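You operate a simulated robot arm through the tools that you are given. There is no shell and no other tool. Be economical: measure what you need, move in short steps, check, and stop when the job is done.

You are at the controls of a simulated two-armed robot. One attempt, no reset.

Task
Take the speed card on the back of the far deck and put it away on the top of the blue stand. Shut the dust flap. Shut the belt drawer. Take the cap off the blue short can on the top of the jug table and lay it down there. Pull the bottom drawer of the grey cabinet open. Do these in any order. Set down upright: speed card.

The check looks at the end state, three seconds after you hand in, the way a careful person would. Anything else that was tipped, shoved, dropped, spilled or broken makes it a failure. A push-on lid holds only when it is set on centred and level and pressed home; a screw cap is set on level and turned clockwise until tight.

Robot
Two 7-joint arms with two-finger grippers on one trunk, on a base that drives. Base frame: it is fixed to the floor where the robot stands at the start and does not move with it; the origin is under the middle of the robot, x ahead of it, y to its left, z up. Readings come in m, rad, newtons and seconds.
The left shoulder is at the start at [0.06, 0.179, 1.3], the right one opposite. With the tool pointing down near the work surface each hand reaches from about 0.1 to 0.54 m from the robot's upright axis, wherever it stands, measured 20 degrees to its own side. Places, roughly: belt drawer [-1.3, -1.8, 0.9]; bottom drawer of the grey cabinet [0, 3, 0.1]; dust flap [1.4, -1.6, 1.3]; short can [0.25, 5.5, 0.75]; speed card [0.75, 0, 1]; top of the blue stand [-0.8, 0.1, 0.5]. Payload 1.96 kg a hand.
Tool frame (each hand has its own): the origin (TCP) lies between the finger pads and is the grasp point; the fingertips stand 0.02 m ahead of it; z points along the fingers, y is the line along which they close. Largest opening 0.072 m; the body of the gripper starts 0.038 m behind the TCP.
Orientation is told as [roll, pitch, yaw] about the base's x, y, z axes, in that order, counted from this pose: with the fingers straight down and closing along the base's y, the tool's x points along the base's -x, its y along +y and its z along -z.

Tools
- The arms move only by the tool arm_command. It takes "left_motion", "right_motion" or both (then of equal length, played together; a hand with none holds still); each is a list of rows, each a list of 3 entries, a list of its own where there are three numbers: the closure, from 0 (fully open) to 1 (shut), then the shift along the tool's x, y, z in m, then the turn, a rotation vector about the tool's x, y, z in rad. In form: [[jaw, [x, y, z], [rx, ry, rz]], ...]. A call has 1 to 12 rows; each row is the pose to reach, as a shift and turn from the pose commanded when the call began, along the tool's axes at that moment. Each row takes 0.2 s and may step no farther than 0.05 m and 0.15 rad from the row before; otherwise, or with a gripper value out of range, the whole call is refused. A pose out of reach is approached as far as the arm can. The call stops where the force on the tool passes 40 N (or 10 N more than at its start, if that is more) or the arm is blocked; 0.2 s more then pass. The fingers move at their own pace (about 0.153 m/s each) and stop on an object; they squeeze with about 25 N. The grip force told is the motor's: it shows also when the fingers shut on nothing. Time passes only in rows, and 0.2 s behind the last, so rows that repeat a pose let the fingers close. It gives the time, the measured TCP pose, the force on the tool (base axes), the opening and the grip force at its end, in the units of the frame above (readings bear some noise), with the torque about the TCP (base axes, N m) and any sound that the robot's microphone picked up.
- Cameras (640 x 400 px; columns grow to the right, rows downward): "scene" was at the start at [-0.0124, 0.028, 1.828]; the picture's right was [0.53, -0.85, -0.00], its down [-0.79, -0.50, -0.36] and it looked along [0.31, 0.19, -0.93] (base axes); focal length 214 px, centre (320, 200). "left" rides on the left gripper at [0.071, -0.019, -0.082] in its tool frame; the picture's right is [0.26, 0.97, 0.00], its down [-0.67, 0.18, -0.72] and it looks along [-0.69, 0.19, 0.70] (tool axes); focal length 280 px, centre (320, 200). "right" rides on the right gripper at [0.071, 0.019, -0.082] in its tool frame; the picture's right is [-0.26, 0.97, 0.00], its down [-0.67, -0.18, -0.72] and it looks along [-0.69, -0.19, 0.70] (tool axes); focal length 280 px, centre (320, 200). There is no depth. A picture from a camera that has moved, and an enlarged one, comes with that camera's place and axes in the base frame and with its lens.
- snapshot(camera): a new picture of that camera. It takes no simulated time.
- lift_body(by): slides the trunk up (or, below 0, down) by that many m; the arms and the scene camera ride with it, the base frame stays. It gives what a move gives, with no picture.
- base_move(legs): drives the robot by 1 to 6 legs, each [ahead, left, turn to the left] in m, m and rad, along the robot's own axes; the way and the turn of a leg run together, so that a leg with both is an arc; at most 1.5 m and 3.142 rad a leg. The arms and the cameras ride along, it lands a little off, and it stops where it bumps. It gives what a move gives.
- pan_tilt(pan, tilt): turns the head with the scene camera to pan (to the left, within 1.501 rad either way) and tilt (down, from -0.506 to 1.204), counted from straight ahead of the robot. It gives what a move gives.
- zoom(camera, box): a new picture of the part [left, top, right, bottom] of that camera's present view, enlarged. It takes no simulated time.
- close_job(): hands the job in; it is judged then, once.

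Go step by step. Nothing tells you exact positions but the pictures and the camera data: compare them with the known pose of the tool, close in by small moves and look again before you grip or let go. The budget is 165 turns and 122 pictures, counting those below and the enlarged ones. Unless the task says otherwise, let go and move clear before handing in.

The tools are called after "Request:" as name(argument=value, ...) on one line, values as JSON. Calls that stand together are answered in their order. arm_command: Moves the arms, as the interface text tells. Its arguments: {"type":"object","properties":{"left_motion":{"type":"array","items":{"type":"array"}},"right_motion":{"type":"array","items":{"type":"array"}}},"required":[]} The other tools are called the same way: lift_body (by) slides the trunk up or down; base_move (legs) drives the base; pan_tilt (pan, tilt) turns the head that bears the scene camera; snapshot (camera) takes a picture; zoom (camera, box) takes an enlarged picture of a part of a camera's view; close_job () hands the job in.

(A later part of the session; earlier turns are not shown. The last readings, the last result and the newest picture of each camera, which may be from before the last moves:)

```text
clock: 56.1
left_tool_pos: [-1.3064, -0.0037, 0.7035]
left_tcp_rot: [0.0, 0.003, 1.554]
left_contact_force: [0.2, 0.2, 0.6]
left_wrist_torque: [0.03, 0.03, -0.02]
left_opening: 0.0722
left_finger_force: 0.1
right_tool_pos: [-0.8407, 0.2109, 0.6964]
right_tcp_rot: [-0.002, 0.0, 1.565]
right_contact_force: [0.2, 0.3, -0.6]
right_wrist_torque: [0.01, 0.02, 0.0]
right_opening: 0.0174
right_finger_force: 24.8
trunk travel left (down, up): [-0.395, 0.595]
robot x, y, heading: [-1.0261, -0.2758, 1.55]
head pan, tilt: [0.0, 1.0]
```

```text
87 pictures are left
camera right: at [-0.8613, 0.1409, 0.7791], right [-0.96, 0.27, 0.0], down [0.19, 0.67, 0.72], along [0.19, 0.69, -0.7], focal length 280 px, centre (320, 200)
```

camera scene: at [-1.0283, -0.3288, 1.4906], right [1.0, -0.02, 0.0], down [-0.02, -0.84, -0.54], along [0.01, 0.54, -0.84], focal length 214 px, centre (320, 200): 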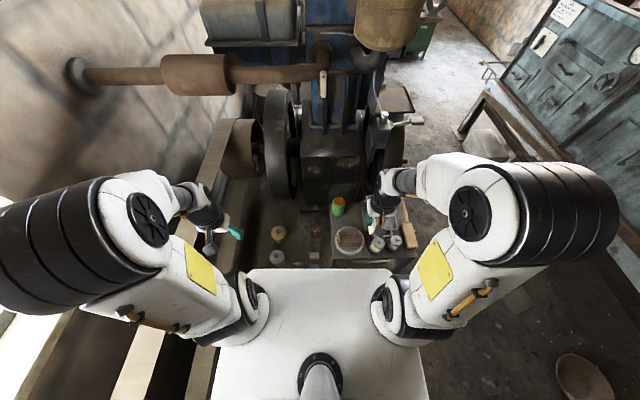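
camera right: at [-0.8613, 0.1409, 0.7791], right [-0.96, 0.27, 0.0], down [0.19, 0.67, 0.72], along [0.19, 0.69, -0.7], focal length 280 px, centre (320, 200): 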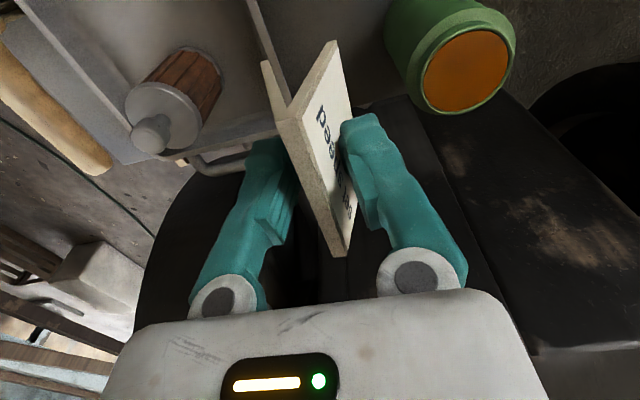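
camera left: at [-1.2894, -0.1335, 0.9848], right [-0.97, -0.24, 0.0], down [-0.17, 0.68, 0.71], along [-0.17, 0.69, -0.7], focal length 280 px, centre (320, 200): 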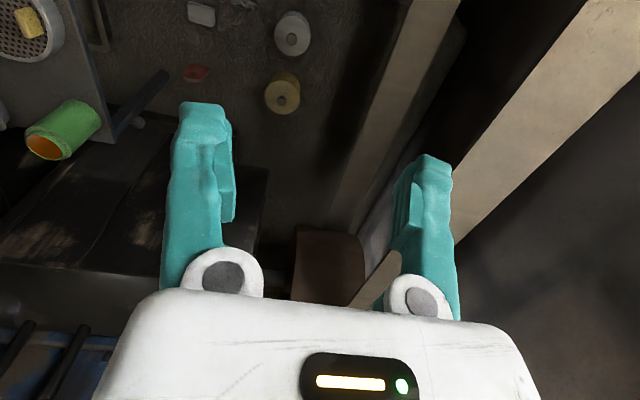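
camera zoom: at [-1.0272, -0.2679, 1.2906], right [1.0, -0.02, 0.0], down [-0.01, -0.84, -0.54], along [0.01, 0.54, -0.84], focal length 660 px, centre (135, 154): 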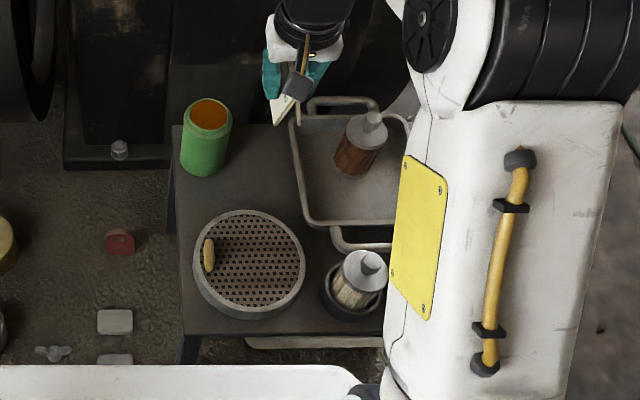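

Alignment looks good: gap centred under the card. Descending by the arm to just above the surface.

Request:
arm_command(right_motion=[[1, [0.0, 0, 0.03], [0, 0, 0]], [1, [0.0, 0.002, 0.06], [0, 0, 0]], [1, [0.0, 0.002, 0.09], [0, 0, 0]], [1, [0.0, 0.002, 0.12], [0, 0, 0]], [1, [0.0, 0.002, 0.13], [0, 0, 0]]])

Request:
snapshot(camera="right")

Request:
snapshot(camera="scene")

```text
clock: 57.3
left_tool_pos: [-1.3059, -0.0028, 0.7022]
left_tcp_rot: [-0.002, 0.0, 1.553]
left_contact_force: [-0.8, 0.6, 0.2]
left_wrist_torque: [-0.02, 0.0, 0.03]
left_opening: 0.072
left_finger_force: 0.1
right_tool_pos: [-0.8422, 0.2105, 0.5649]
right_tcp_rot: [0.001, 0.001, 1.562]
right_contact_force: [0.5, -0.1, -0.6]
right_wrist_torque: [0.01, 0.03, -0.01]
right_opening: 0.0174
right_finger_force: 25.6
trunk travel left (down, up): [-0.395, 0.595]
robot x, y, heading: [-1.0304, -0.2747, 1.558]
head pan, tilt: [0.0, 1.0]
```

```text
86 pictures are left
camera right: at [-0.8619, 0.1404, 0.6479], right [-0.96, 0.27, 0.0], down [0.19, 0.67, 0.72], along [0.19, 0.69, -0.7], focal length 280 px, centre (320, 200)
```

right: 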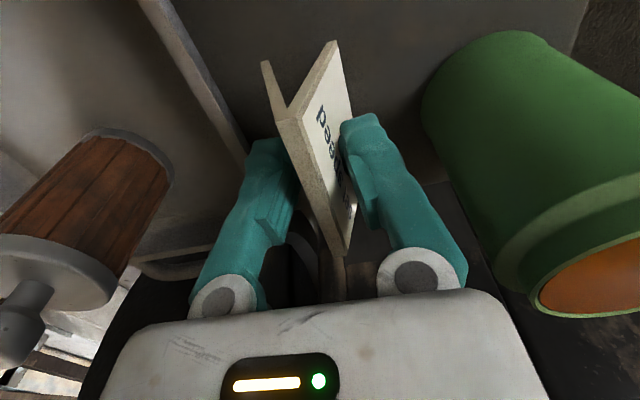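

```text
85 pictures are left
camera scene: at [-1.0272, -0.2678, 1.2906], right [1.0, -0.02, 0.0], down [-0.01, -0.84, -0.54], along [0.01, 0.54, -0.84], focal length 214 px, centre (320, 200)
```

scene: 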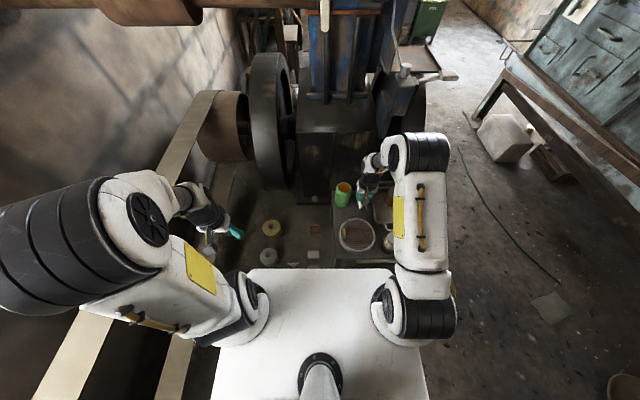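

Still clear on all sides. Lowering in small steps, watching force.

Request:
arm_command(right_motion=[[1, [0.0, 0, 0.006], [0, 0, 0]], [1, [0.0, 0, 0.011], [0, 0, 0]], [1, [0.0, 0, 0.014], [0, 0, 0]]])

Request:
zoom(camera="right", box=[180, 0, 500, 200])

```text
clock: 58.1
left_tool_pos: [-1.3069, -0.0021, 0.7016]
left_tcp_rot: [-0.002, 0.002, 1.553]
left_contact_force: [0.1, 0.0, 1.2]
left_wrist_torque: [0.02, 0.0, 0.01]
left_opening: 0.0719
left_finger_force: 0.2
right_tool_pos: [-0.8425, 0.2103, 0.5527]
right_tcp_rot: [0.001, 0.0, 1.563]
right_contact_force: [0.2, -0.3, 0.3]
right_wrist_torque: [0.0, -0.01, -0.04]
right_opening: 0.0174
right_finger_force: 24.9
trunk travel left (down, up): [-0.395, 0.595]
robot x, y, heading: [-1.0258, -0.273, 1.552]
head pan, tilt: [0.0, 1.0]
```

```text
2.00 times, centred on (340, 100) of right
camera zoom: at [-0.8632, 0.1408, 0.6352], right [-0.96, 0.27, 0.0], down [0.19, 0.67, 0.72], along [0.19, 0.69, -0.7], focal length 561 px, centre (280, 400)
```

zoom: 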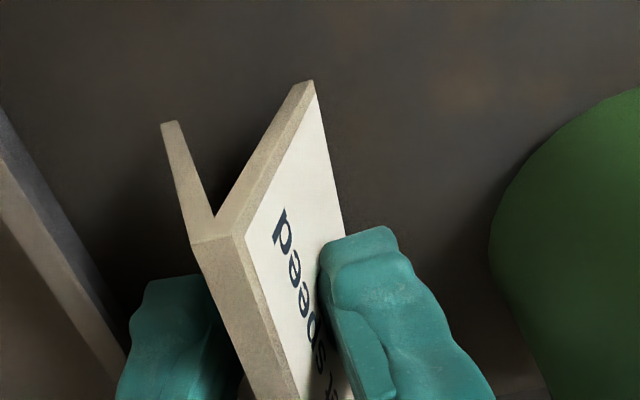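

The feet appear about 1–2 cm above the top. Continuing in small increments.

Request:
arm_command(right_motion=[[1, [0.0, 0, 0.004], [0, 0, 0]], [1, [0.0, 0, 0.008], [0, 0, 0]], [1, [0.0, 0, 0.01], [0, 0, 0]]])

Request:
zoom(camera="right", box=[180, 0, 500, 200])

```text
clock: 58.9
left_tool_pos: [-1.3058, -0.0045, 0.7036]
left_tcp_rot: [-0.001, 0.002, 1.553]
left_contact_force: [-0.5, 0.3, 0.4]
left_wrist_torque: [-0.03, 0.0, 0.01]
left_opening: 0.0719
left_finger_force: 0.0
right_tool_pos: [-0.8429, 0.2098, 0.5445]
right_tcp_rot: [-0.001, -0.003, 1.562]
right_contact_force: [1.5, -5.0, 21.2]
right_wrist_torque: [-0.35, -0.03, 0.01]
right_opening: 0.0171
right_finger_force: 24.8
trunk travel left (down, up): [-0.395, 0.595]
robot x, y, heading: [-1.0232, -0.2761, 1.548]
head pan, tilt: [0.0, 1.0]
```

```text
2.00 times, centred on (340, 100) of right
camera zoom: at [-0.8637, 0.141, 0.6272], right [-0.96, 0.27, 0.0], down [0.19, 0.67, 0.72], along [0.19, 0.69, -0.7], focal length 561 px, centre (280, 400)
```

zoom: 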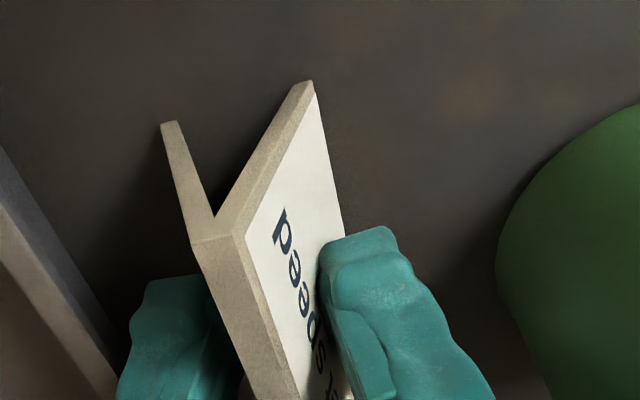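

Contact (21 N): the card is on the stand. Relieving slightly, then opening a limited amount.

Request:
arm_command(right_motion=[[1, [0.0, 0, -0.003], [0, 0, 0]], [0.75, [0.0, 0, -0.003], [0, 0, 0]], [0.5, [0.0, 0, -0.003], [0, 0, 0]], [0.45, [0, 0, -0.003], [0, 0, 0]]])

Request:
snapshot(camera="right")

```text
clock: 59.9
left_tool_pos: [-1.3069, -0.0021, 0.7009]
left_tcp_rot: [-0.001, 0.002, 1.553]
left_contact_force: [0.9, -0.7, -0.5]
left_wrist_torque: [0.0, 0.04, -0.02]
left_opening: 0.0719
left_finger_force: 0.0
right_tool_pos: [-0.8433, 0.2119, 0.5455]
right_tcp_rot: [0.0, 0.0, 1.563]
right_contact_force: [-0.2, 0.3, 0.3]
right_wrist_torque: [-0.01, -0.01, 0.01]
right_opening: 0.0397
right_finger_force: 0.1
trunk travel left (down, up): [-0.395, 0.595]
robot x, y, heading: [-1.0285, -0.2726, 1.555]
head pan, tilt: [0.0, 1.0]
```

```text
82 pictures are left
camera right: at [-0.8634, 0.1418, 0.6283], right [-0.96, 0.27, 0.0], down [0.19, 0.67, 0.72], along [0.19, 0.69, -0.7], focal length 280 px, centre (320, 200)
```

right: 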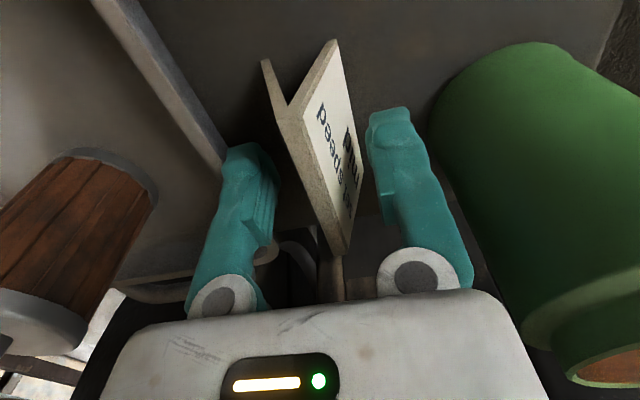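

Released cleanly. Rising straight up out of the gap and checking the card.

Request:
arm_command(right_motion=[[0.45, [0.0, 0, -0.02], [0, 0, 0]], [0.45, [0.0, 0, -0.05], [0, 0, 0]], [0.45, [0.0, 0, -0.1], [0, 0, 0]], [0.45, [0.0, 0, -0.15], [0, 0, 0]], [0.45, [0.0, 0, -0.2], [0, 0, 0]]])

Request:
snapshot(camera="right")

```text
clock: 61.1
left_tool_pos: [-1.306, -0.0026, 0.7023]
left_tcp_rot: [-0.002, 0.003, 1.553]
left_contact_force: [-0.3, 0.4, 0.0]
left_wrist_torque: [-0.02, 0.01, 0.01]
left_opening: 0.072
left_finger_force: 0.1
right_tool_pos: [-0.8407, 0.2142, 0.7297]
right_tcp_rot: [0.0, 0.003, 1.563]
right_contact_force: [-0.2, 0.0, -0.4]
right_wrist_torque: [0.0, 0.0, -0.02]
right_opening: 0.0395
right_finger_force: 0.0
right hand out of reach, approached as far as the arm can: row 5
trunk travel left (down, up): [-0.395, 0.595]
robot x, y, heading: [-1.0261, -0.2771, 1.558]
head pan, tilt: [0.0, 1.0]
```

```text
81 pictures are left
camera right: at [-0.8614, 0.1436, 0.8128], right [-0.96, 0.27, 0.0], down [0.19, 0.67, 0.71], along [0.19, 0.69, -0.7], focal length 280 px, centre (320, 200)
```

right: 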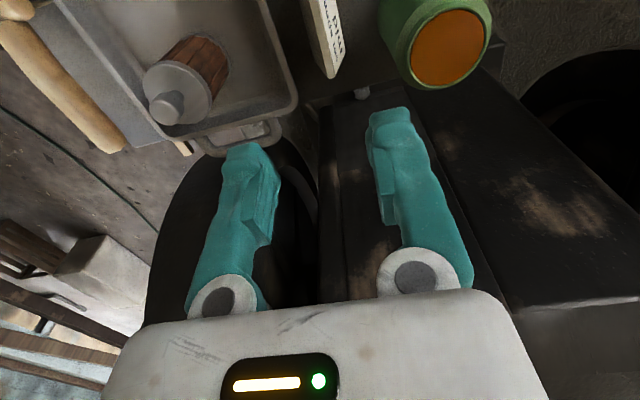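

The card stands on the stand. Raising the trunk and backing off, then on to the belt drawer.

Request:
lift_body(by=0.45)

Request:
arm_command(right_motion=[[0, [0.045, 0, 0], [0, 0, 0]], [0, [0.09, 0, 0], [0, 0, 0]], [0, [0.135, 0, 0], [0, 0, 0]], [0, [0.18, 0, 0], [0, 0, 0]], [0, [0.2, 0, 0], [0, 0, 0]]])

Request:
base_move(legs=[[-0.35, -0.1, 0], [0, 0, 1.6]])

Request:
pan_tilt(pan=0.9, tilt=0.6)

Request:
snapshot(camera="scene")

```text
refused: 0.45 is not a number from -0.4 to 0.4
```

```text
clock: 62.3
left_tool_pos: [-1.3063, -0.0025, 0.7011]
left_tcp_rot: [-0.002, 0.0, 1.553]
left_contact_force: [-0.2, 0.5, 0.0]
left_wrist_torque: [-0.02, 0.04, -0.02]
left_opening: 0.072
left_finger_force: 0.1
right_tool_pos: [-0.8415, 0.0084, 0.724]
right_tcp_rot: [0.002, 0.001, 1.562]
right_contact_force: [-1.2, -0.1, 0.0]
right_wrist_torque: [0.0, -0.01, 0.02]
right_opening: 0.0718
right_finger_force: 0.1
trunk travel left (down, up): [-0.395, 0.595]
robot x, y, heading: [-1.0278, -0.2732, 1.556]
head pan, tilt: [0.0, 1.0]
```

```text
clock: 68.6
left_tool_pos: [-1.1959, -0.9172, 0.7016]
left_tcp_rot: [0.0, 0.002, -3.116]
left_contact_force: [0.2, 0.9, -0.1]
left_wrist_torque: [-0.01, 0.01, 0.01]
left_opening: 0.0719
left_finger_force: 0.1
right_tool_pos: [-1.2287, -0.4518, 0.7249]
right_tcp_rot: [0.0, -0.001, -3.108]
right_contact_force: [0.5, 0.1, -0.1]
right_wrist_torque: [-0.02, -0.01, 0.01]
right_opening: 0.0718
right_finger_force: 0.0
trunk travel left (down, up): [-0.395, 0.595]
robot x, y, heading: [-0.9334, -0.6301, -3.119]
head pan, tilt: [0.0, 1.0]
```

```text
clock: 69.8
left_tool_pos: [-1.1954, -0.9168, 0.7019]
left_tcp_rot: [-0.003, 0.001, -3.117]
left_contact_force: [-0.2, 0.8, -0.3]
left_wrist_torque: [0.0, 0.0, 0.02]
left_opening: 0.0721
left_finger_force: 0.0
right_tool_pos: [-1.2268, -0.4535, 0.7246]
right_tcp_rot: [0.001, -0.001, -3.109]
right_contact_force: [-1.1, -0.6, 0.3]
right_wrist_torque: [0.01, 0.0, 0.03]
right_opening: 0.0722
right_finger_force: 0.1
trunk travel left (down, up): [-0.395, 0.595]
robot x, y, heading: [-0.9354, -0.6289, -3.12]
head pan, tilt: [0.901, 0.6]
```

```text
80 pictures are left
camera scene: at [-0.9282, -0.6983, 1.3226], right [-0.8, 0.6, 0.0], down [0.34, 0.45, -0.82], along [-0.5, -0.66, -0.57], focal length 214 px, centre (320, 200)
```

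scene: 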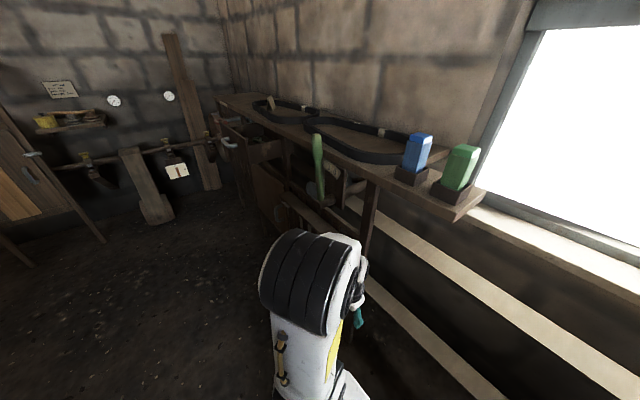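

The bench with the open drawer is along the left wall. Raising the trunk, backing off, then sliding left to face the drawer.

Request:
lift_body(by=0.4)

Request:
base_move(legs=[[-0.3, 0, -0.02], [0, 1.1, 0]])

Request:
pan_tilt(pan=0.0, tilt=0.8)

Request:
snapshot(camera="scene")

Request:
pan_tilt(pan=-1.1, tilt=0.6)

Request:
snapshot(camera="scene")

```text
clock: 73.6
left_tool_pos: [-1.1969, -0.9175, 1.1038]
left_tcp_rot: [-0.001, 0.003, -3.118]
left_contact_force: [0.1, 0.3, 0.3]
left_wrist_torque: [0.0, 0.01, -0.03]
left_opening: 0.0721
left_finger_force: 0.2
right_tool_pos: [-1.2277, -0.4528, 1.1246]
right_tcp_rot: [-0.001, 0.001, -3.108]
right_contact_force: [-0.3, -0.1, -0.3]
right_wrist_torque: [0.0, 0.02, -0.01]
right_opening: 0.072
right_finger_force: 0.1
trunk travel left (down, up): [-0.795, 0.195]
robot x, y, heading: [-0.936, -0.6261, -3.117]
head pan, tilt: [0.901, 0.6]
```

```text
clock: 81.0
left_tool_pos: [-0.8792, -2.0372, 1.1018]
left_tcp_rot: [0.0, 0.001, -3.116]
left_contact_force: [0.2, 0.1, 0.4]
left_wrist_torque: [-0.02, 0.0, 0.0]
left_opening: 0.0717
left_finger_force: 0.1
right_tool_pos: [-0.9129, -1.5715, 1.1251]
right_tcp_rot: [0.0, 0.001, -3.107]
right_contact_force: [-0.4, -0.3, 0.4]
right_wrist_torque: [-0.04, 0.01, -0.02]
right_opening: 0.0716
right_finger_force: 0.0
trunk travel left (down, up): [-0.795, 0.195]
robot x, y, heading: [-0.6207, -1.7416, -3.113]
head pan, tilt: [0.901, 0.6]
```

```text
clock: 82.2
left_tool_pos: [-0.88, -2.0363, 1.1021]
left_tcp_rot: [-0.002, 0.001, -3.114]
left_contact_force: [-0.8, -0.5, -0.6]
left_wrist_torque: [-0.02, -0.01, 0.02]
left_opening: 0.0722
left_finger_force: 0.0
right_tool_pos: [-0.9115, -1.572, 1.1257]
right_tcp_rot: [0.001, 0.0, -3.105]
right_contact_force: [-0.4, -0.2, -0.1]
right_wrist_torque: [0.03, 0.0, 0.02]
right_opening: 0.0721
right_finger_force: 0.0
trunk travel left (down, up): [-0.795, 0.195]
robot x, y, heading: [-0.6189, -1.7475, -3.119]
head pan, tilt: [0.0, 0.799]
```

```text
79 pictures are left
camera scene: at [-0.64, -1.7489, 1.7057], right [-0.03, 1.0, 0.0], down [0.72, 0.02, -0.7], along [-0.7, -0.02, -0.72], focal length 214 px, centre (320, 200)
```

scene: 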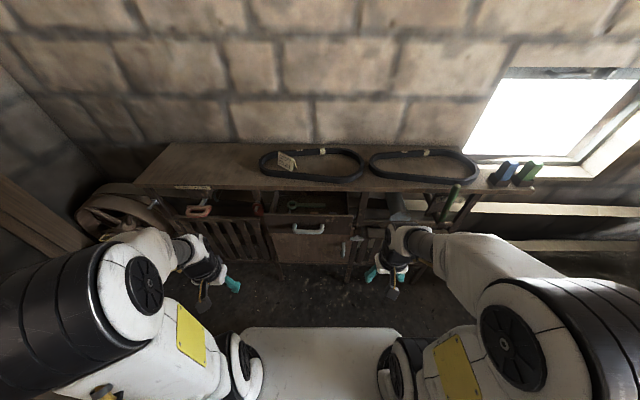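

```text
clock: 83.5
left_tool_pos: [-0.8797, -2.0365, 1.1022]
left_tcp_rot: [-0.002, 0.004, -3.117]
left_contact_force: [-1.1, -0.5, -1.2]
left_wrist_torque: [-0.01, 0.01, 0.0]
left_opening: 0.0718
left_finger_force: 0.1
right_tool_pos: [-0.913, -1.5723, 1.125]
right_tcp_rot: [0.002, 0.002, -3.107]
right_contact_force: [-0.2, 0.4, -1.0]
right_wrist_torque: [0.04, 0.01, 0.0]
right_opening: 0.0722
right_finger_force: 0.0
trunk travel left (down, up): [-0.795, 0.195]
robot x, y, heading: [-0.6169, -1.7466, -3.116]
head pan, tilt: [-1.1, 0.6]
```

```text
78 pictures are left
camera scene: at [-0.6015, -1.669, 1.7226], right [0.88, 0.48, 0.0], down [0.27, -0.5, -0.82], along [-0.39, 0.73, -0.57], focal length 214 px, centre (320, 200)
```

scene: 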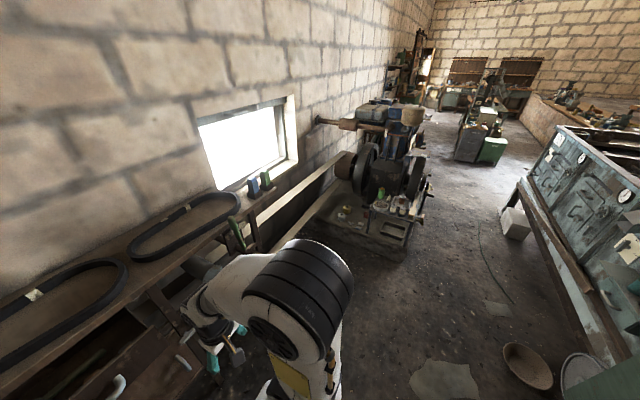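

Request:
zoom(camera="scene", box=[340, 170, 440, 240])

Request:
pan_tilt(pan=0.0, tilt=0.8)

Request:
zoom(camera="scene", box=[220, 170, 400, 280])

```text
5.71 times, centred on (390, 205) of scene
camera zoom: at [-0.6015, -1.669, 1.7226], right [0.88, 0.48, 0.0], down [0.27, -0.5, -0.82], along [-0.39, 0.73, -0.57], focal length 1226 px, centre (-80, 171)
```

zoom: 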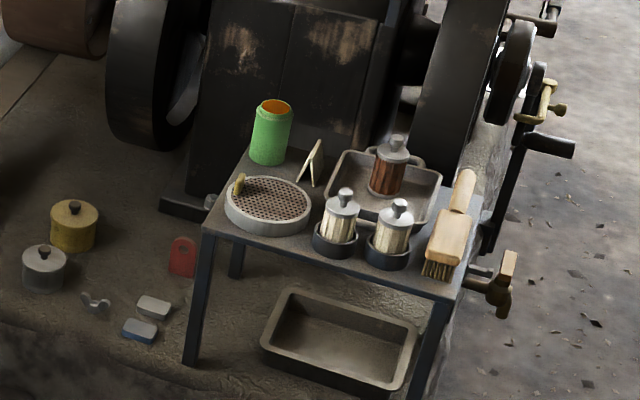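

```text
clock: 84.8
left_tool_pos: [-0.8792, -2.0368, 1.1022]
left_tcp_rot: [-0.002, 0.002, -3.116]
left_contact_force: [0.4, 0.6, 0.3]
left_wrist_torque: [-0.03, 0.01, 0.04]
left_opening: 0.0717
left_finger_force: 0.0
right_tool_pos: [-0.9124, -1.5719, 1.1253]
right_tcp_rot: [-0.001, 0.001, -3.106]
right_contact_force: [0.0, 0.5, 0.1]
right_wrist_torque: [0.01, 0.04, 0.02]
right_opening: 0.0719
right_finger_force: 0.1
trunk travel left (down, up): [-0.795, 0.195]
robot x, y, heading: [-0.6198, -1.7474, -3.117]
head pan, tilt: [0.0, 0.799]
```

```text
3.56 times, centred on (310, 225) of scene
camera zoom: at [-0.64, -1.7485, 1.7057], right [-0.02, 1.0, 0.0], down [0.72, 0.02, -0.7], along [-0.7, -0.02, -0.72], focal length 763 px, centre (356, 111)
```

zoom: 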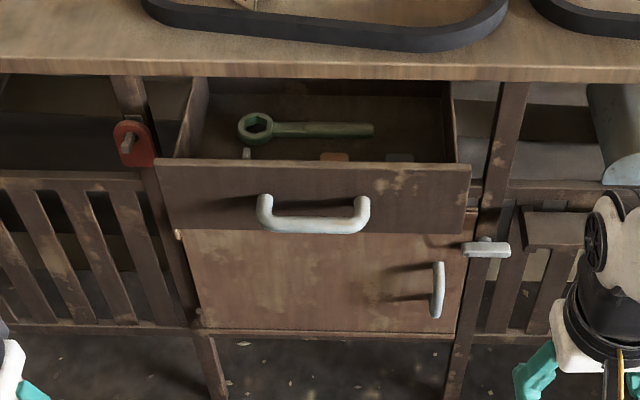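

The stand is intact and the card upright. The drawer front is around x −1.32 with its handle near [-1.26, -1.825, 0.87]; I'll move in and bring the left fist down in front of the handle.

Request:
base_move(legs=[[0.27, -0.1, 0]])

Request:
arm_command(left_motion=[[1, [0.0, -0.03, 0], [0, 0, 0]], [1, [0, -0.06, 0.02], [0, 0, 0]], [1, [0, -0.085, 0.06], [0, 0, 0]], [1, [0, -0.11, 0.1], [0, 0, 0]], [1, [0, -0.11, 0.12], [0, 0, 0]]])

Request:
snapshot(camera="left")

Request:
snapshot(camera="scene")

```text
clock: 86.8
left_tool_pos: [-1.1541, -1.9441, 1.1014]
left_tcp_rot: [-0.003, 0.002, -3.115]
left_contact_force: [0.5, -0.1, 0.4]
left_wrist_torque: [0.01, 0.01, 0.04]
left_opening: 0.0719
left_finger_force: 0.1
right_tool_pos: [-1.1856, -1.4783, 1.1248]
right_tcp_rot: [0.001, 0.0, -3.105]
right_contact_force: [-0.5, -0.3, -0.4]
right_wrist_torque: [0.03, -0.03, 0.0]
right_opening: 0.0719
right_finger_force: 0.0
trunk travel left (down, up): [-0.795, 0.195]
robot x, y, heading: [-0.8934, -1.6584, -3.116]
head pan, tilt: [0.0, 0.799]
```

```text
clock: 88.0
left_tool_pos: [-1.1704, -1.8341, 0.9786]
left_tcp_rot: [-0.001, 0.004, -3.113]
left_contact_force: [0.4, -0.5, 0.4]
left_wrist_torque: [0.02, 0.0, 0.02]
left_opening: 0.0
left_finger_force: 24.8
left hand out of reach, approached as far as the arm can: row 1, 2, 3, 4, 5
right_tool_pos: [-1.1884, -1.48, 1.1256]
right_tcp_rot: [0.001, 0.002, -3.105]
right_contact_force: [0.7, -0.3, -0.6]
right_wrist_torque: [-0.01, -0.02, -0.01]
right_opening: 0.0721
right_finger_force: 0.0
trunk travel left (down, up): [-0.795, 0.195]
robot x, y, heading: [-0.896, -1.6522, -3.114]
head pan, tilt: [0.0, 0.799]
```

```text
75 pictures are left
camera left: at [-1.1003, -1.8121, 1.0611], right [0.29, -0.96, 0.0], down [-0.67, -0.2, 0.71], along [-0.68, -0.2, -0.7], focal length 280 px, centre (320, 200)
```

left: 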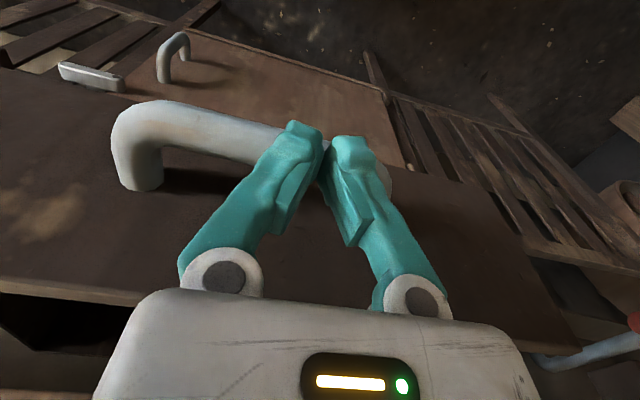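

```text
74 pictures are left
camera scene: at [-0.9146, -1.6563, 1.7057], right [-0.03, 1.0, 0.0], down [0.72, 0.02, -0.7], along [-0.7, -0.02, -0.72], focal length 214 px, centre (320, 200)
```

scene: 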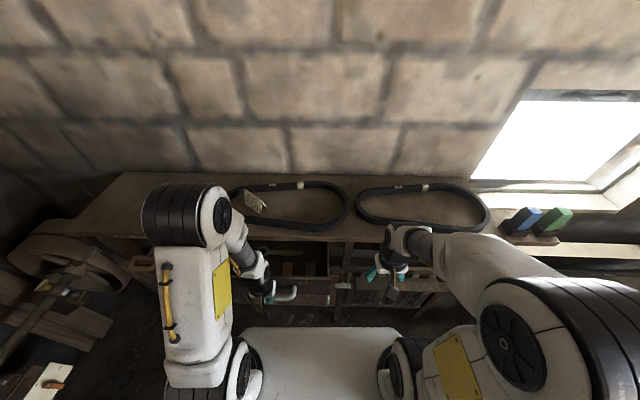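

The handle centre is near [-1.23, -1.795, 0.87]. Shift slightly right and lower the fist in front of it.

Request:
base_move(legs=[[0.0, -0.04, 0]])

Request:
arm_command(left_motion=[[1, [0.01, 0, 0.04], [0, 0, 0]], [1, [0.01, 0, 0.08], [0, 0, 0]], [1, [0.01, 0, 0.115], [0, 0, 0]]])

Request:
snapshot(camera="left")

```text
clock: 88.9
left_tool_pos: [-1.1699, -1.7983, 0.9788]
left_tcp_rot: [-0.004, 0.003, -3.114]
left_contact_force: [-0.5, 0.0, 0.6]
left_wrist_torque: [0.06, 0.0, -0.01]
left_opening: 0.0
left_finger_force: 25.1
right_tool_pos: [-1.1883, -1.4428, 1.1254]
right_tcp_rot: [-0.003, 0.0, -3.103]
right_contact_force: [0.3, -0.6, -0.1]
right_wrist_torque: [0.01, 0.01, 0.0]
right_opening: 0.072
right_finger_force: 0.2
trunk travel left (down, up): [-0.795, 0.195]
robot x, y, heading: [-0.8942, -1.6128, -3.114]
head pan, tilt: [0.0, 0.799]
```

```text
clock: 89.2
left_tool_pos: [-1.1732, -1.7935, 0.9737]
left_tcp_rot: [0.004, -0.012, -3.11]
left_contact_force: [0.7, -0.5, -0.4]
left_wrist_torque: [0.01, -0.04, 0.01]
left_opening: 0.0
left_finger_force: 29.5
right_tool_pos: [-1.1862, -1.4369, 1.1241]
right_tcp_rot: [0.001, 0.001, -3.103]
right_contact_force: [-0.8, 0.7, -0.4]
right_wrist_torque: [-0.02, 0.0, 0.0]
right_opening: 0.0724
right_finger_force: 0.0
trunk travel left (down, up): [-0.795, 0.195]
robot x, y, heading: [-0.8951, -1.6089, -3.114]
head pan, tilt: [0.0, 0.799]
stopped in row 1 (left hand): the force on the tool passed its limit at 169 N (the readings are from after the stop); the commanded pose is now the measured one
```

```text
73 pictures are left
camera left: at [-1.102, -1.771, 1.0556], right [0.29, -0.96, 0.0], down [-0.66, -0.2, 0.72], along [-0.69, -0.21, -0.69], focal length 280 px, centre (320, 200)
```

left: 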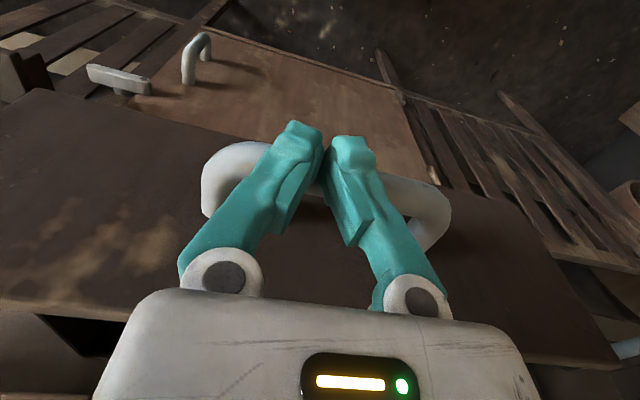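

The fist touched the handle, which sits higher/closer than estimated (~[-1.195, -1.79, 0.94]). Backing off up and away and looking again.

Request:
arm_command(left_motion=[[1, [0.02, 0, -0.02], [0, 0, 0]], [1, [0.05, 0, -0.05], [0, 0, 0]], [1, [0.05, 0, -0.05], [0, 0, 0]]])

Request:
snapshot(camera="left")

Request:
zoom(camera="scene", box=[200, 210, 400, 335])

```text
clock: 90.0
left_tool_pos: [-1.1838, -1.7946, 1.0135]
left_tcp_rot: [0.001, -0.012, -3.11]
left_contact_force: [-0.5, -0.2, -0.4]
left_wrist_torque: [0.01, -0.02, 0.0]
left_opening: 0.0
left_finger_force: 29.9
left hand out of reach, approached as far as the arm can: row 1, 2, 3
right_tool_pos: [-1.1887, -1.4404, 1.1246]
right_tcp_rot: [-0.002, 0.004, -3.103]
right_contact_force: [-0.2, 0.2, -0.5]
right_wrist_torque: [-0.03, -0.01, -0.02]
right_opening: 0.0719
right_finger_force: 0.1
trunk travel left (down, up): [-0.795, 0.195]
robot x, y, heading: [-0.8936, -1.6125, -3.111]
head pan, tilt: [0.0, 0.799]
```

```text
72 pictures are left
camera left: at [-1.1135, -1.7714, 1.0949], right [0.29, -0.96, 0.0], down [-0.66, -0.2, 0.72], along [-0.69, -0.21, -0.69], focal length 280 px, centre (320, 200)
```

left: 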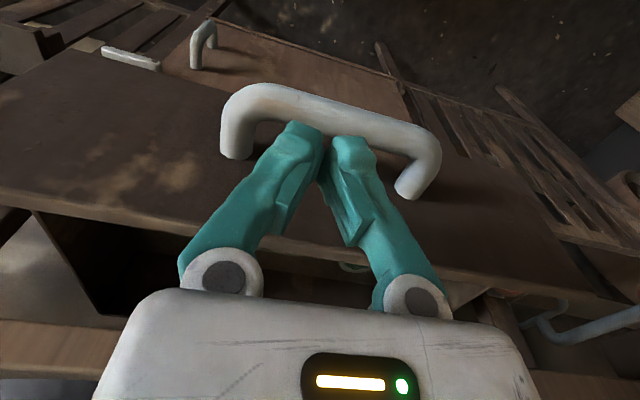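

```text
3.20 times, centred on (300, 272) of scene
camera zoom: at [-0.9165, -1.6162, 1.7057], right [-0.03, 1.0, 0.0], down [0.72, 0.02, -0.7], along [-0.7, -0.02, -0.72], focal length 686 px, centre (384, -32)
```

zoom: 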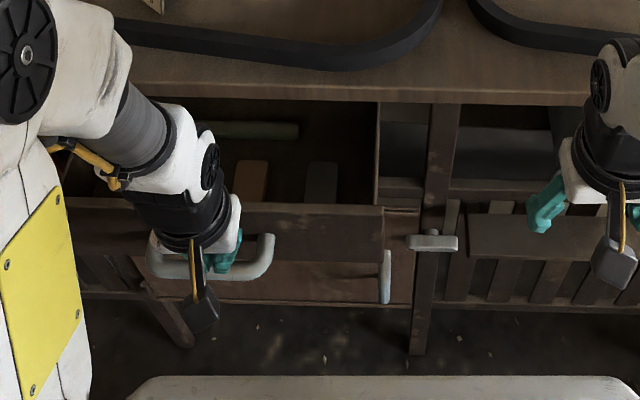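

The bar is actually at about [-1.185, -1.79, 0.95], directly below the fist. I'll back the base off, lower the fist in front of the bar, then push.

Request:
base_move(legs=[[-0.2, 0, 0]])

Request:
arm_command(left_motion=[[1, [-0.04, 0, 0], [0, 0, 0]], [1, [-0.08, 0, 0.0], [0, 0, 0]], [1, [-0.1, 0, 0.04], [0, 0, 0]], [1, [-0.1, 0, 0.08], [0, 0, 0]], [1, [-0.1, 0, 0.08], [0, 0, 0]]])

Request:
snapshot(camera="left")

Request:
zoom(camera="scene", box=[180, 170, 400, 310])

```text
clock: 91.6
left_tool_pos: [-0.9786, -1.7891, 1.0145]
left_tcp_rot: [-0.001, -0.013, -3.108]
left_contact_force: [-0.2, 0.4, 0.2]
left_wrist_torque: [-0.03, 0.0, 0.01]
left_opening: 0.0002
left_finger_force: 29.8
right_tool_pos: [-0.9838, -1.4339, 1.1256]
right_tcp_rot: [0.001, 0.002, -3.101]
right_contact_force: [0.0, 0.4, 0.5]
right_wrist_torque: [-0.01, -0.01, 0.0]
right_opening: 0.072
right_finger_force: 0.1
trunk travel left (down, up): [-0.795, 0.195]
robot x, y, heading: [-0.69, -1.6083, -3.111]
head pan, tilt: [0.0, 0.799]
```

```text
clock: 92.8
left_tool_pos: [-1.079, -1.79, 0.932]
left_tcp_rot: [0.002, -0.012, -3.107]
left_contact_force: [0.6, 0.0, 0.3]
left_wrist_torque: [-0.03, 0.04, 0.03]
left_opening: 0.0001
left_finger_force: 29.5
right_tool_pos: [-0.9811, -1.4334, 1.125]
right_tcp_rot: [0.0, 0.0, -3.101]
right_contact_force: [0.3, 0.0, 0.5]
right_wrist_torque: [-0.04, -0.01, 0.02]
right_opening: 0.0722
right_finger_force: 0.0
trunk travel left (down, up): [-0.795, 0.195]
robot x, y, heading: [-0.6879, -1.61, -3.113]
head pan, tilt: [0.0, 0.799]
```

```text
70 pictures are left
camera left: at [-1.0077, -1.7673, 1.0143], right [0.29, -0.96, 0.0], down [-0.66, -0.2, 0.72], along [-0.69, -0.21, -0.69], focal length 280 px, centre (320, 200)
```

left: 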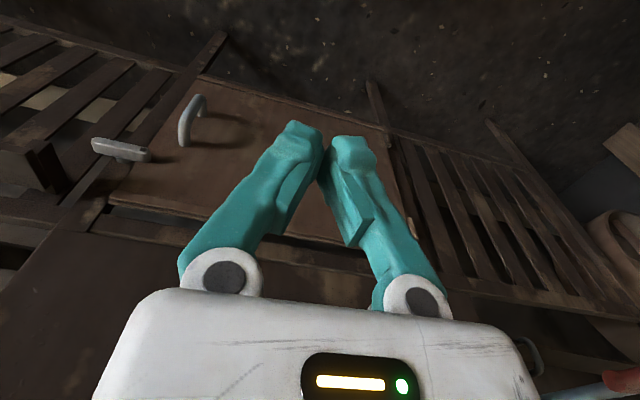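

```text
2.86 times, centred on (290, 240) of scene
camera zoom: at [-0.7083, -1.6092, 1.7058], right [-0.03, 1.0, 0.0], down [0.72, 0.02, -0.7], along [-0.7, -0.02, -0.72], focal length 613 px, centre (406, 86)
```

zoom: 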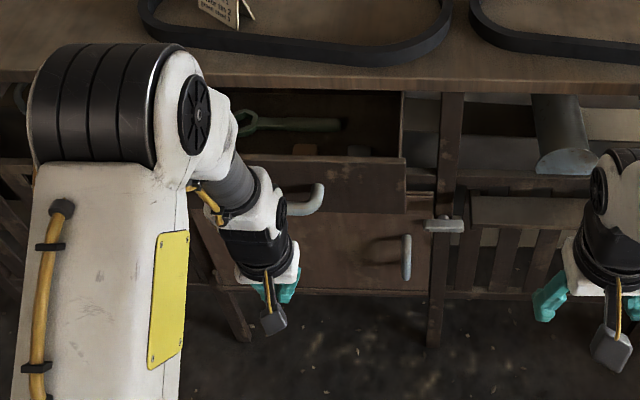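

The fist is in front of the handle level. Pushing forward slowly with the arm.

Request:
arm_command(left_motion=[[1, [-0.03, 0, 0], [0, 0, 0]], [1, [-0.055, 0, 0.0], [0, 0, 0]], [1, [-0.07, 0, 0], [0, 0, 0]], [1, [-0.085, 0, 0], [0, 0, 0]], [1, [-0.1, 0, 0], [0, 0, 0]], [1, [-0.115, 0, 0], [0, 0, 0]], [1, [-0.13, 0, 0], [0, 0, 0]], [1, [-0.145, 0, 0], [0, 0, 0]], [1, [-0.16, 0, 0], [0, 0, 0]], [1, [-0.175, 0, 0], [0, 0, 0]]])

Request:
zoom(camera="scene", box=[180, 170, 400, 310])

```text
clock: 95.0
left_tool_pos: [-1.2535, -1.7967, 0.9378]
left_tcp_rot: [0.002, -0.01, -3.109]
left_contact_force: [0.3, 0.6, 0.3]
left_wrist_torque: [-0.02, 0.01, 0.04]
left_opening: 0.0003
left_finger_force: 29.3
right_tool_pos: [-0.9833, -1.4342, 1.1243]
right_tcp_rot: [-0.001, 0.001, -3.101]
right_contact_force: [0.6, -0.5, 0.5]
right_wrist_torque: [0.0, 0.06, 0.03]
right_opening: 0.0719
right_finger_force: 0.0
trunk travel left (down, up): [-0.795, 0.195]
robot x, y, heading: [-0.6894, -1.6039, -3.114]
head pan, tilt: [0.0, 0.799]
```

```text
2.86 times, centred on (290, 240) of scene
camera zoom: at [-0.7105, -1.6093, 1.7057], right [-0.03, 1.0, 0.0], down [0.72, 0.02, -0.7], along [-0.7, -0.02, -0.72], focal length 613 px, centre (406, 86)
```

zoom: 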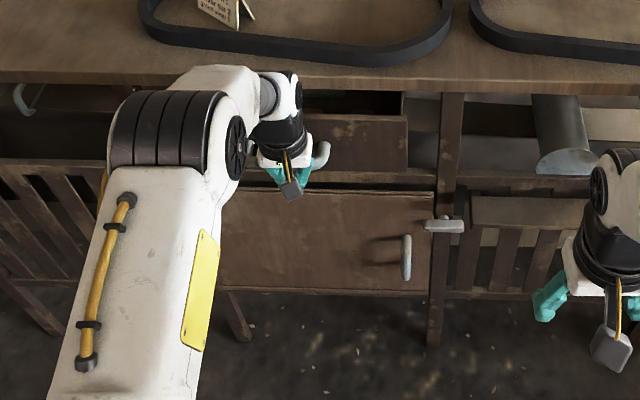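

The drawer is sliding in. I'll drive forward a little with the fist held, then finish with the arm.

Request:
base_move(legs=[[0.04, 0, 0]])

Request:
arm_command(left_motion=[[1, [-0.008, 0, 0], [0, 0, 0]], [1, [-0.016, 0, 0.0], [0, 0, 0]], [1, [-0.024, 0, 0], [0, 0, 0]], [1, [-0.03, 0, 0], [0, 0, 0]]])

Request:
zoom(camera="scene", box=[180, 170, 400, 310])

```text
clock: 95.9
left_tool_pos: [-1.2869, -1.7977, 0.9404]
left_tcp_rot: [0.0, -0.015, -3.109]
left_contact_force: [0.2, -0.1, 1.0]
left_wrist_torque: [-0.01, 0.02, 0.02]
left_opening: 0.0004
left_finger_force: 29.7
right_tool_pos: [-1.0175, -1.4357, 1.1256]
right_tcp_rot: [-0.001, -0.002, -3.103]
right_contact_force: [0.3, -0.5, 0.5]
right_wrist_torque: [0.02, 0.04, -0.03]
right_opening: 0.0719
right_finger_force: 0.0
trunk travel left (down, up): [-0.795, 0.195]
robot x, y, heading: [-0.7264, -1.608, -3.108]
head pan, tilt: [0.0, 0.799]
```

```text
clock: 96.7
left_tool_pos: [-1.3024, -1.7988, 0.9353]
left_tcp_rot: [0.003, 0.01, -3.108]
left_contact_force: [32.1, -1.4, 9.0]
left_wrist_torque: [0.4, 0.55, -0.42]
left_opening: 0.0001
left_finger_force: 29.6
right_tool_pos: [-1.0157, -1.4346, 1.1259]
right_tcp_rot: [0.0, -0.001, -3.1]
right_contact_force: [-0.1, 0.7, 0.1]
right_wrist_torque: [0.02, -0.05, -0.02]
right_opening: 0.0722
right_finger_force: 0.1
trunk travel left (down, up): [-0.795, 0.195]
robot x, y, heading: [-0.7274, -1.6067, -3.11]
head pan, tilt: [0.0, 0.799]
stopped in row 4 (left hand): the force on the tool passed its limit at 45 N (the readings are from after the stop); the commanded pose is now the measured one
```

```text
2.86 times, centred on (290, 240) of scene
camera zoom: at [-0.7407, -1.6099, 1.7061], right [-0.03, 1.0, 0.0], down [0.71, 0.02, -0.7], along [-0.7, -0.02, -0.71], focal length 613 px, centre (406, 86)
```

zoom: 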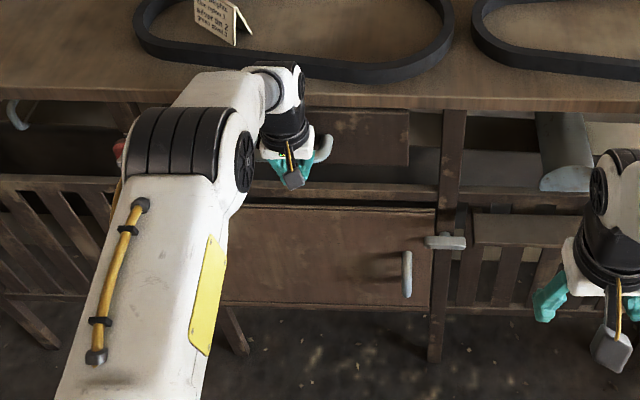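

A firm stop at 45 N. Backing off to check whether the drawer is flush.

Request:
arm_command(left_motion=[[1, [0.04, 0, 0], [0, 0, 0]], [1, [0.09, 0, 0.0], [0, 0, 0]], [1, [0.13, 0, 0], [0, 0, 0]], [1, [0.15, 0.03, -0.04], [0, 0, 0]], [1, [0.15, 0.08, -0.04], [0, 0, 0]], [1, [0.15, 0.12, -0.04], [0, 0, 0]]])

Request:
base_move(legs=[[-0.15, 0, 0]])

Request:
zoom(camera="scene", box=[180, 150, 400, 280])

```text
refused: row 4 steps farther than a row can; nothing moved
```

```text
clock: 98.1
left_tool_pos: [-1.1609, -1.7942, 0.9338]
left_tcp_rot: [0.003, 0.004, -3.108]
left_contact_force: [0.0, 0.5, 0.3]
left_wrist_torque: [0.0, -0.01, 0.01]
left_opening: 0.0002
left_finger_force: 30.1
right_tool_pos: [-0.8717, -1.4298, 1.1242]
right_tcp_rot: [-0.001, 0.002, -3.101]
right_contact_force: [0.8, 0.0, 0.5]
right_wrist_torque: [-0.01, -0.01, 0.03]
right_opening: 0.072
right_finger_force: 0.0
trunk travel left (down, up): [-0.795, 0.195]
robot x, y, heading: [-0.5762, -1.6033, -3.112]
head pan, tilt: [0.0, 0.799]
```

```text
2.91 times, centred on (290, 215) of scene
camera zoom: at [-0.5999, -1.6063, 1.7057], right [-0.03, 1.0, 0.0], down [0.72, 0.02, -0.7], along [-0.7, -0.02, -0.72], focal length 624 px, centre (407, 156)
```

zoom: 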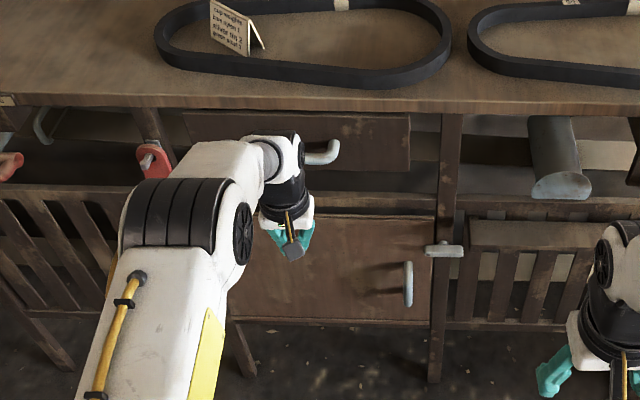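

Let me look at the drawer with the left wrist camera for flushness.

Request:
arm_command(left_motion=[[1, [0.02, 0.02, -0.03], [0, 0, 0]], [1, [0.02, 0.03, -0.07], [0, 0, 0]], [1, [0.02, 0.04, -0.11], [0, 0, 0]]])

Request:
snapshot(camera="left")

Request:
lift_body(by=-0.4)

Request:
pan_tilt(pan=0, tilt=0.4)

Request:
snapshot(camera="scene")

```text
clock: 98.9
left_tool_pos: [-1.1355, -1.8355, 1.0465]
left_tcp_rot: [0.001, 0.006, -3.109]
left_contact_force: [-0.1, -0.5, -0.2]
left_wrist_torque: [-0.02, -0.02, 0.01]
left_opening: 0.0
left_finger_force: 30.1
right_tool_pos: [-0.8701, -1.4302, 1.125]
right_tcp_rot: [0.0, 0.001, -3.101]
right_contact_force: [0.9, -1.0, -0.5]
right_wrist_torque: [0.03, 0.04, 0.05]
right_opening: 0.0722
right_finger_force: 0.1
trunk travel left (down, up): [-0.795, 0.195]
robot x, y, heading: [-0.5779, -1.6005, -3.116]
head pan, tilt: [0.0, 0.799]
```

```text
65 pictures are left
camera left: at [-1.066, -1.8121, 1.1296], right [0.29, -0.96, 0.0], down [-0.67, -0.2, 0.71], along [-0.68, -0.21, -0.7], focal length 280 px, centre (320, 200)
```

left: 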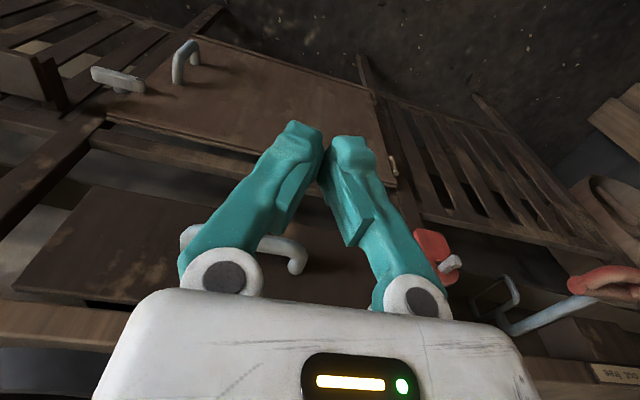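

```text
clock: 102.7
left_tool_pos: [-1.1367, -1.8345, 0.6458]
left_tcp_rot: [0.002, 0.006, -3.11]
left_contact_force: [1.4, 1.0, 0.3]
left_wrist_torque: [-0.02, -0.04, -0.02]
left_opening: 0.0
left_finger_force: 29.4
right_tool_pos: [-0.8709, -1.4303, 0.7244]
right_tcp_rot: [0.0, 0.002, -3.102]
right_contact_force: [0.3, -0.2, 0.0]
right_wrist_torque: [0.0, 0.03, 0.03]
right_opening: 0.072
right_finger_force: 0.0
trunk travel left (down, up): [-0.395, 0.595]
robot x, y, heading: [-0.578, -1.606, -3.113]
head pan, tilt: [0.0, 0.799]
```

```text
clock: 103.6
left_tool_pos: [-1.1372, -1.8344, 0.6463]
left_tcp_rot: [0.004, 0.006, -3.109]
left_contact_force: [0.0, -0.4, -0.6]
left_wrist_torque: [0.02, 0.01, -0.02]
left_opening: 0.0
left_finger_force: 30.0
right_tool_pos: [-0.8714, -1.4298, 0.7244]
right_tcp_rot: [-0.001, 0.004, -3.103]
right_contact_force: [0.4, -0.6, 0.0]
right_wrist_torque: [0.0, -0.01, -0.03]
right_opening: 0.0719
right_finger_force: 0.1
trunk travel left (down, up): [-0.395, 0.595]
robot x, y, heading: [-0.5743, -1.6055, -3.112]
head pan, tilt: [0.0, 0.4]
```

```text
64 pictures are left
camera scene: at [-0.61, -1.6065, 1.3407], right [-0.03, 1.0, 0.0], down [0.39, 0.01, -0.92], along [-0.92, -0.03, -0.39], focal length 214 px, centre (320, 200)
```

scene: 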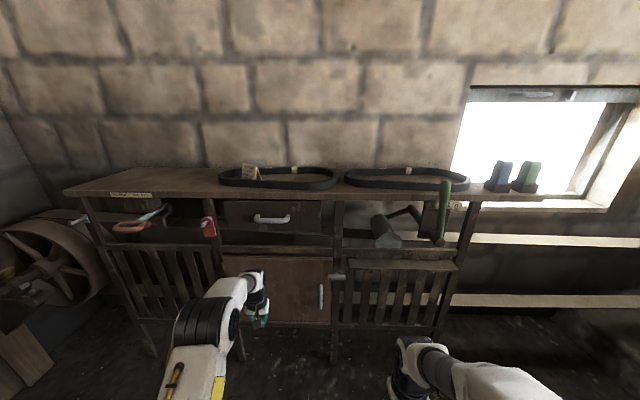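

Request:
zoom(camera="scene", box=[195, 180, 355, 280])

```text
4.00 times, centred on (275, 230) of scene
camera zoom: at [-0.61, -1.6065, 1.3407], right [-0.03, 1.0, 0.0], down [0.39, 0.01, -0.92], along [-0.92, -0.03, -0.39], focal length 858 px, centre (500, 80)
```

zoom: 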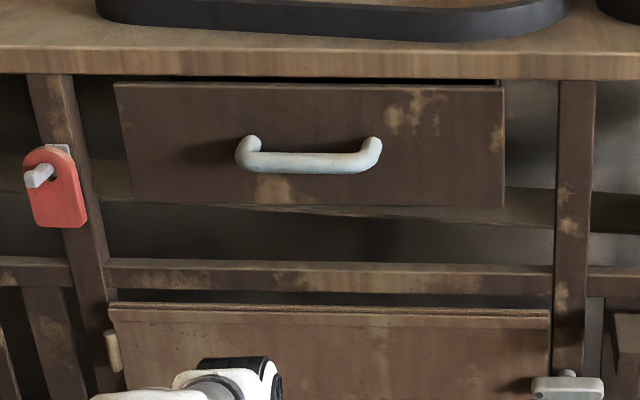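

Torque shows the stop was at the handle itself, so the drawer is home. Now raise, tuck in, and turn toward the drum machine for the dust flap.

Request:
lift_body(by=0.4)

Request:
arm_command(left_motion=[[1, [0.05, 0, -0.02], [0, 0, 0]], [1, [0.1, 0, -0.04], [0, 0, 0]], [1, [0.15, 0, -0.06], [0, 0, 0]], [1, [0.2, 0.0, -0.08], [0, 0, 0]]])

Request:
base_move(legs=[[-0.1, 0, 1.55], [0, 0, 1.55]])

Request:
pan_tilt(pan=0, tilt=0.35)

Request:
snapshot(camera="scene")

```text
clock: 107.4
left_tool_pos: [-1.1366, -1.8346, 1.0463]
left_tcp_rot: [0.001, 0.004, -3.109]
left_contact_force: [-0.6, -0.1, -0.1]
left_wrist_torque: [-0.01, -0.01, -0.02]
left_opening: 0.0
left_finger_force: 29.5
right_tool_pos: [-0.8716, -1.4307, 1.1244]
right_tcp_rot: [0.0, 0.002, -3.099]
right_contact_force: [-0.3, -0.1, 0.0]
right_wrist_torque: [0.0, 0.01, 0.05]
right_opening: 0.0722
right_finger_force: 0.0
trunk travel left (down, up): [-0.795, 0.195]
robot x, y, heading: [-0.5738, -1.6064, -3.114]
head pan, tilt: [0.0, 0.4]
```

```text
refused: row 1 steps farther than a row can; nothing moved
```

```text
clock: 115.4
left_tool_pos: [0.0495, -1.326, 1.0462]
left_tcp_rot: [0.002, 0.007, 0.006]
left_contact_force: [0.3, -0.1, -0.5]
left_wrist_torque: [0.03, 0.01, 0.0]
left_opening: 0.0001
left_finger_force: 29.7
right_tool_pos: [-0.2267, -1.7217, 1.124]
right_tcp_rot: [0.0, 0.001, 0.011]
right_contact_force: [-0.4, -0.4, 0.3]
right_wrist_torque: [-0.01, 0.0, -0.01]
right_opening: 0.0719
right_finger_force: 0.1
trunk travel left (down, up): [-0.795, 0.195]
robot x, y, heading: [-0.5167, -1.536, -0.003]
head pan, tilt: [0.0, 0.4]
```

```text
clock: 116.0
left_tool_pos: [0.0504, -1.3254, 1.0467]
left_tcp_rot: [0.002, 0.005, 0.006]
left_contact_force: [-0.5, 1.1, 0.6]
left_wrist_torque: [-0.01, 0.02, -0.05]
left_opening: 0.0
left_finger_force: 29.3
right_tool_pos: [-0.227, -1.7215, 1.1248]
right_tcp_rot: [0.001, 0.002, 0.013]
right_contact_force: [0.1, -0.1, -0.2]
right_wrist_torque: [0.03, 0.0, 0.0]
right_opening: 0.0722
right_finger_force: 0.0
trunk travel left (down, up): [-0.795, 0.195]
robot x, y, heading: [-0.519, -1.5444, -0.0]
head pan, tilt: [0.0, 0.351]
```

```text
62 pictures are left
camera scene: at [-0.4824, -1.5423, 1.7453], right [0.0, -1.0, 0.0], down [-0.34, 0.0, -0.94], along [0.94, 0.0, -0.34], focal length 214 px, centre (320, 200)
```

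scene: 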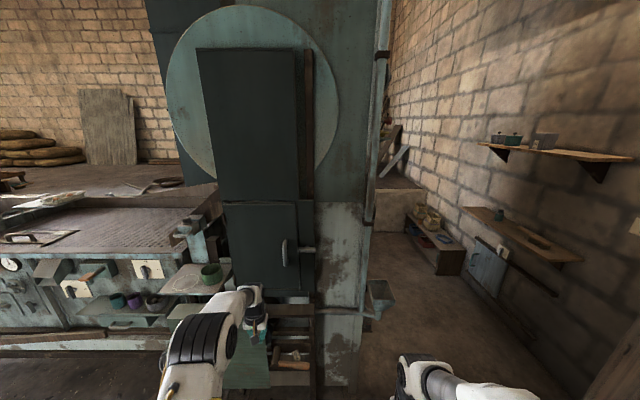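

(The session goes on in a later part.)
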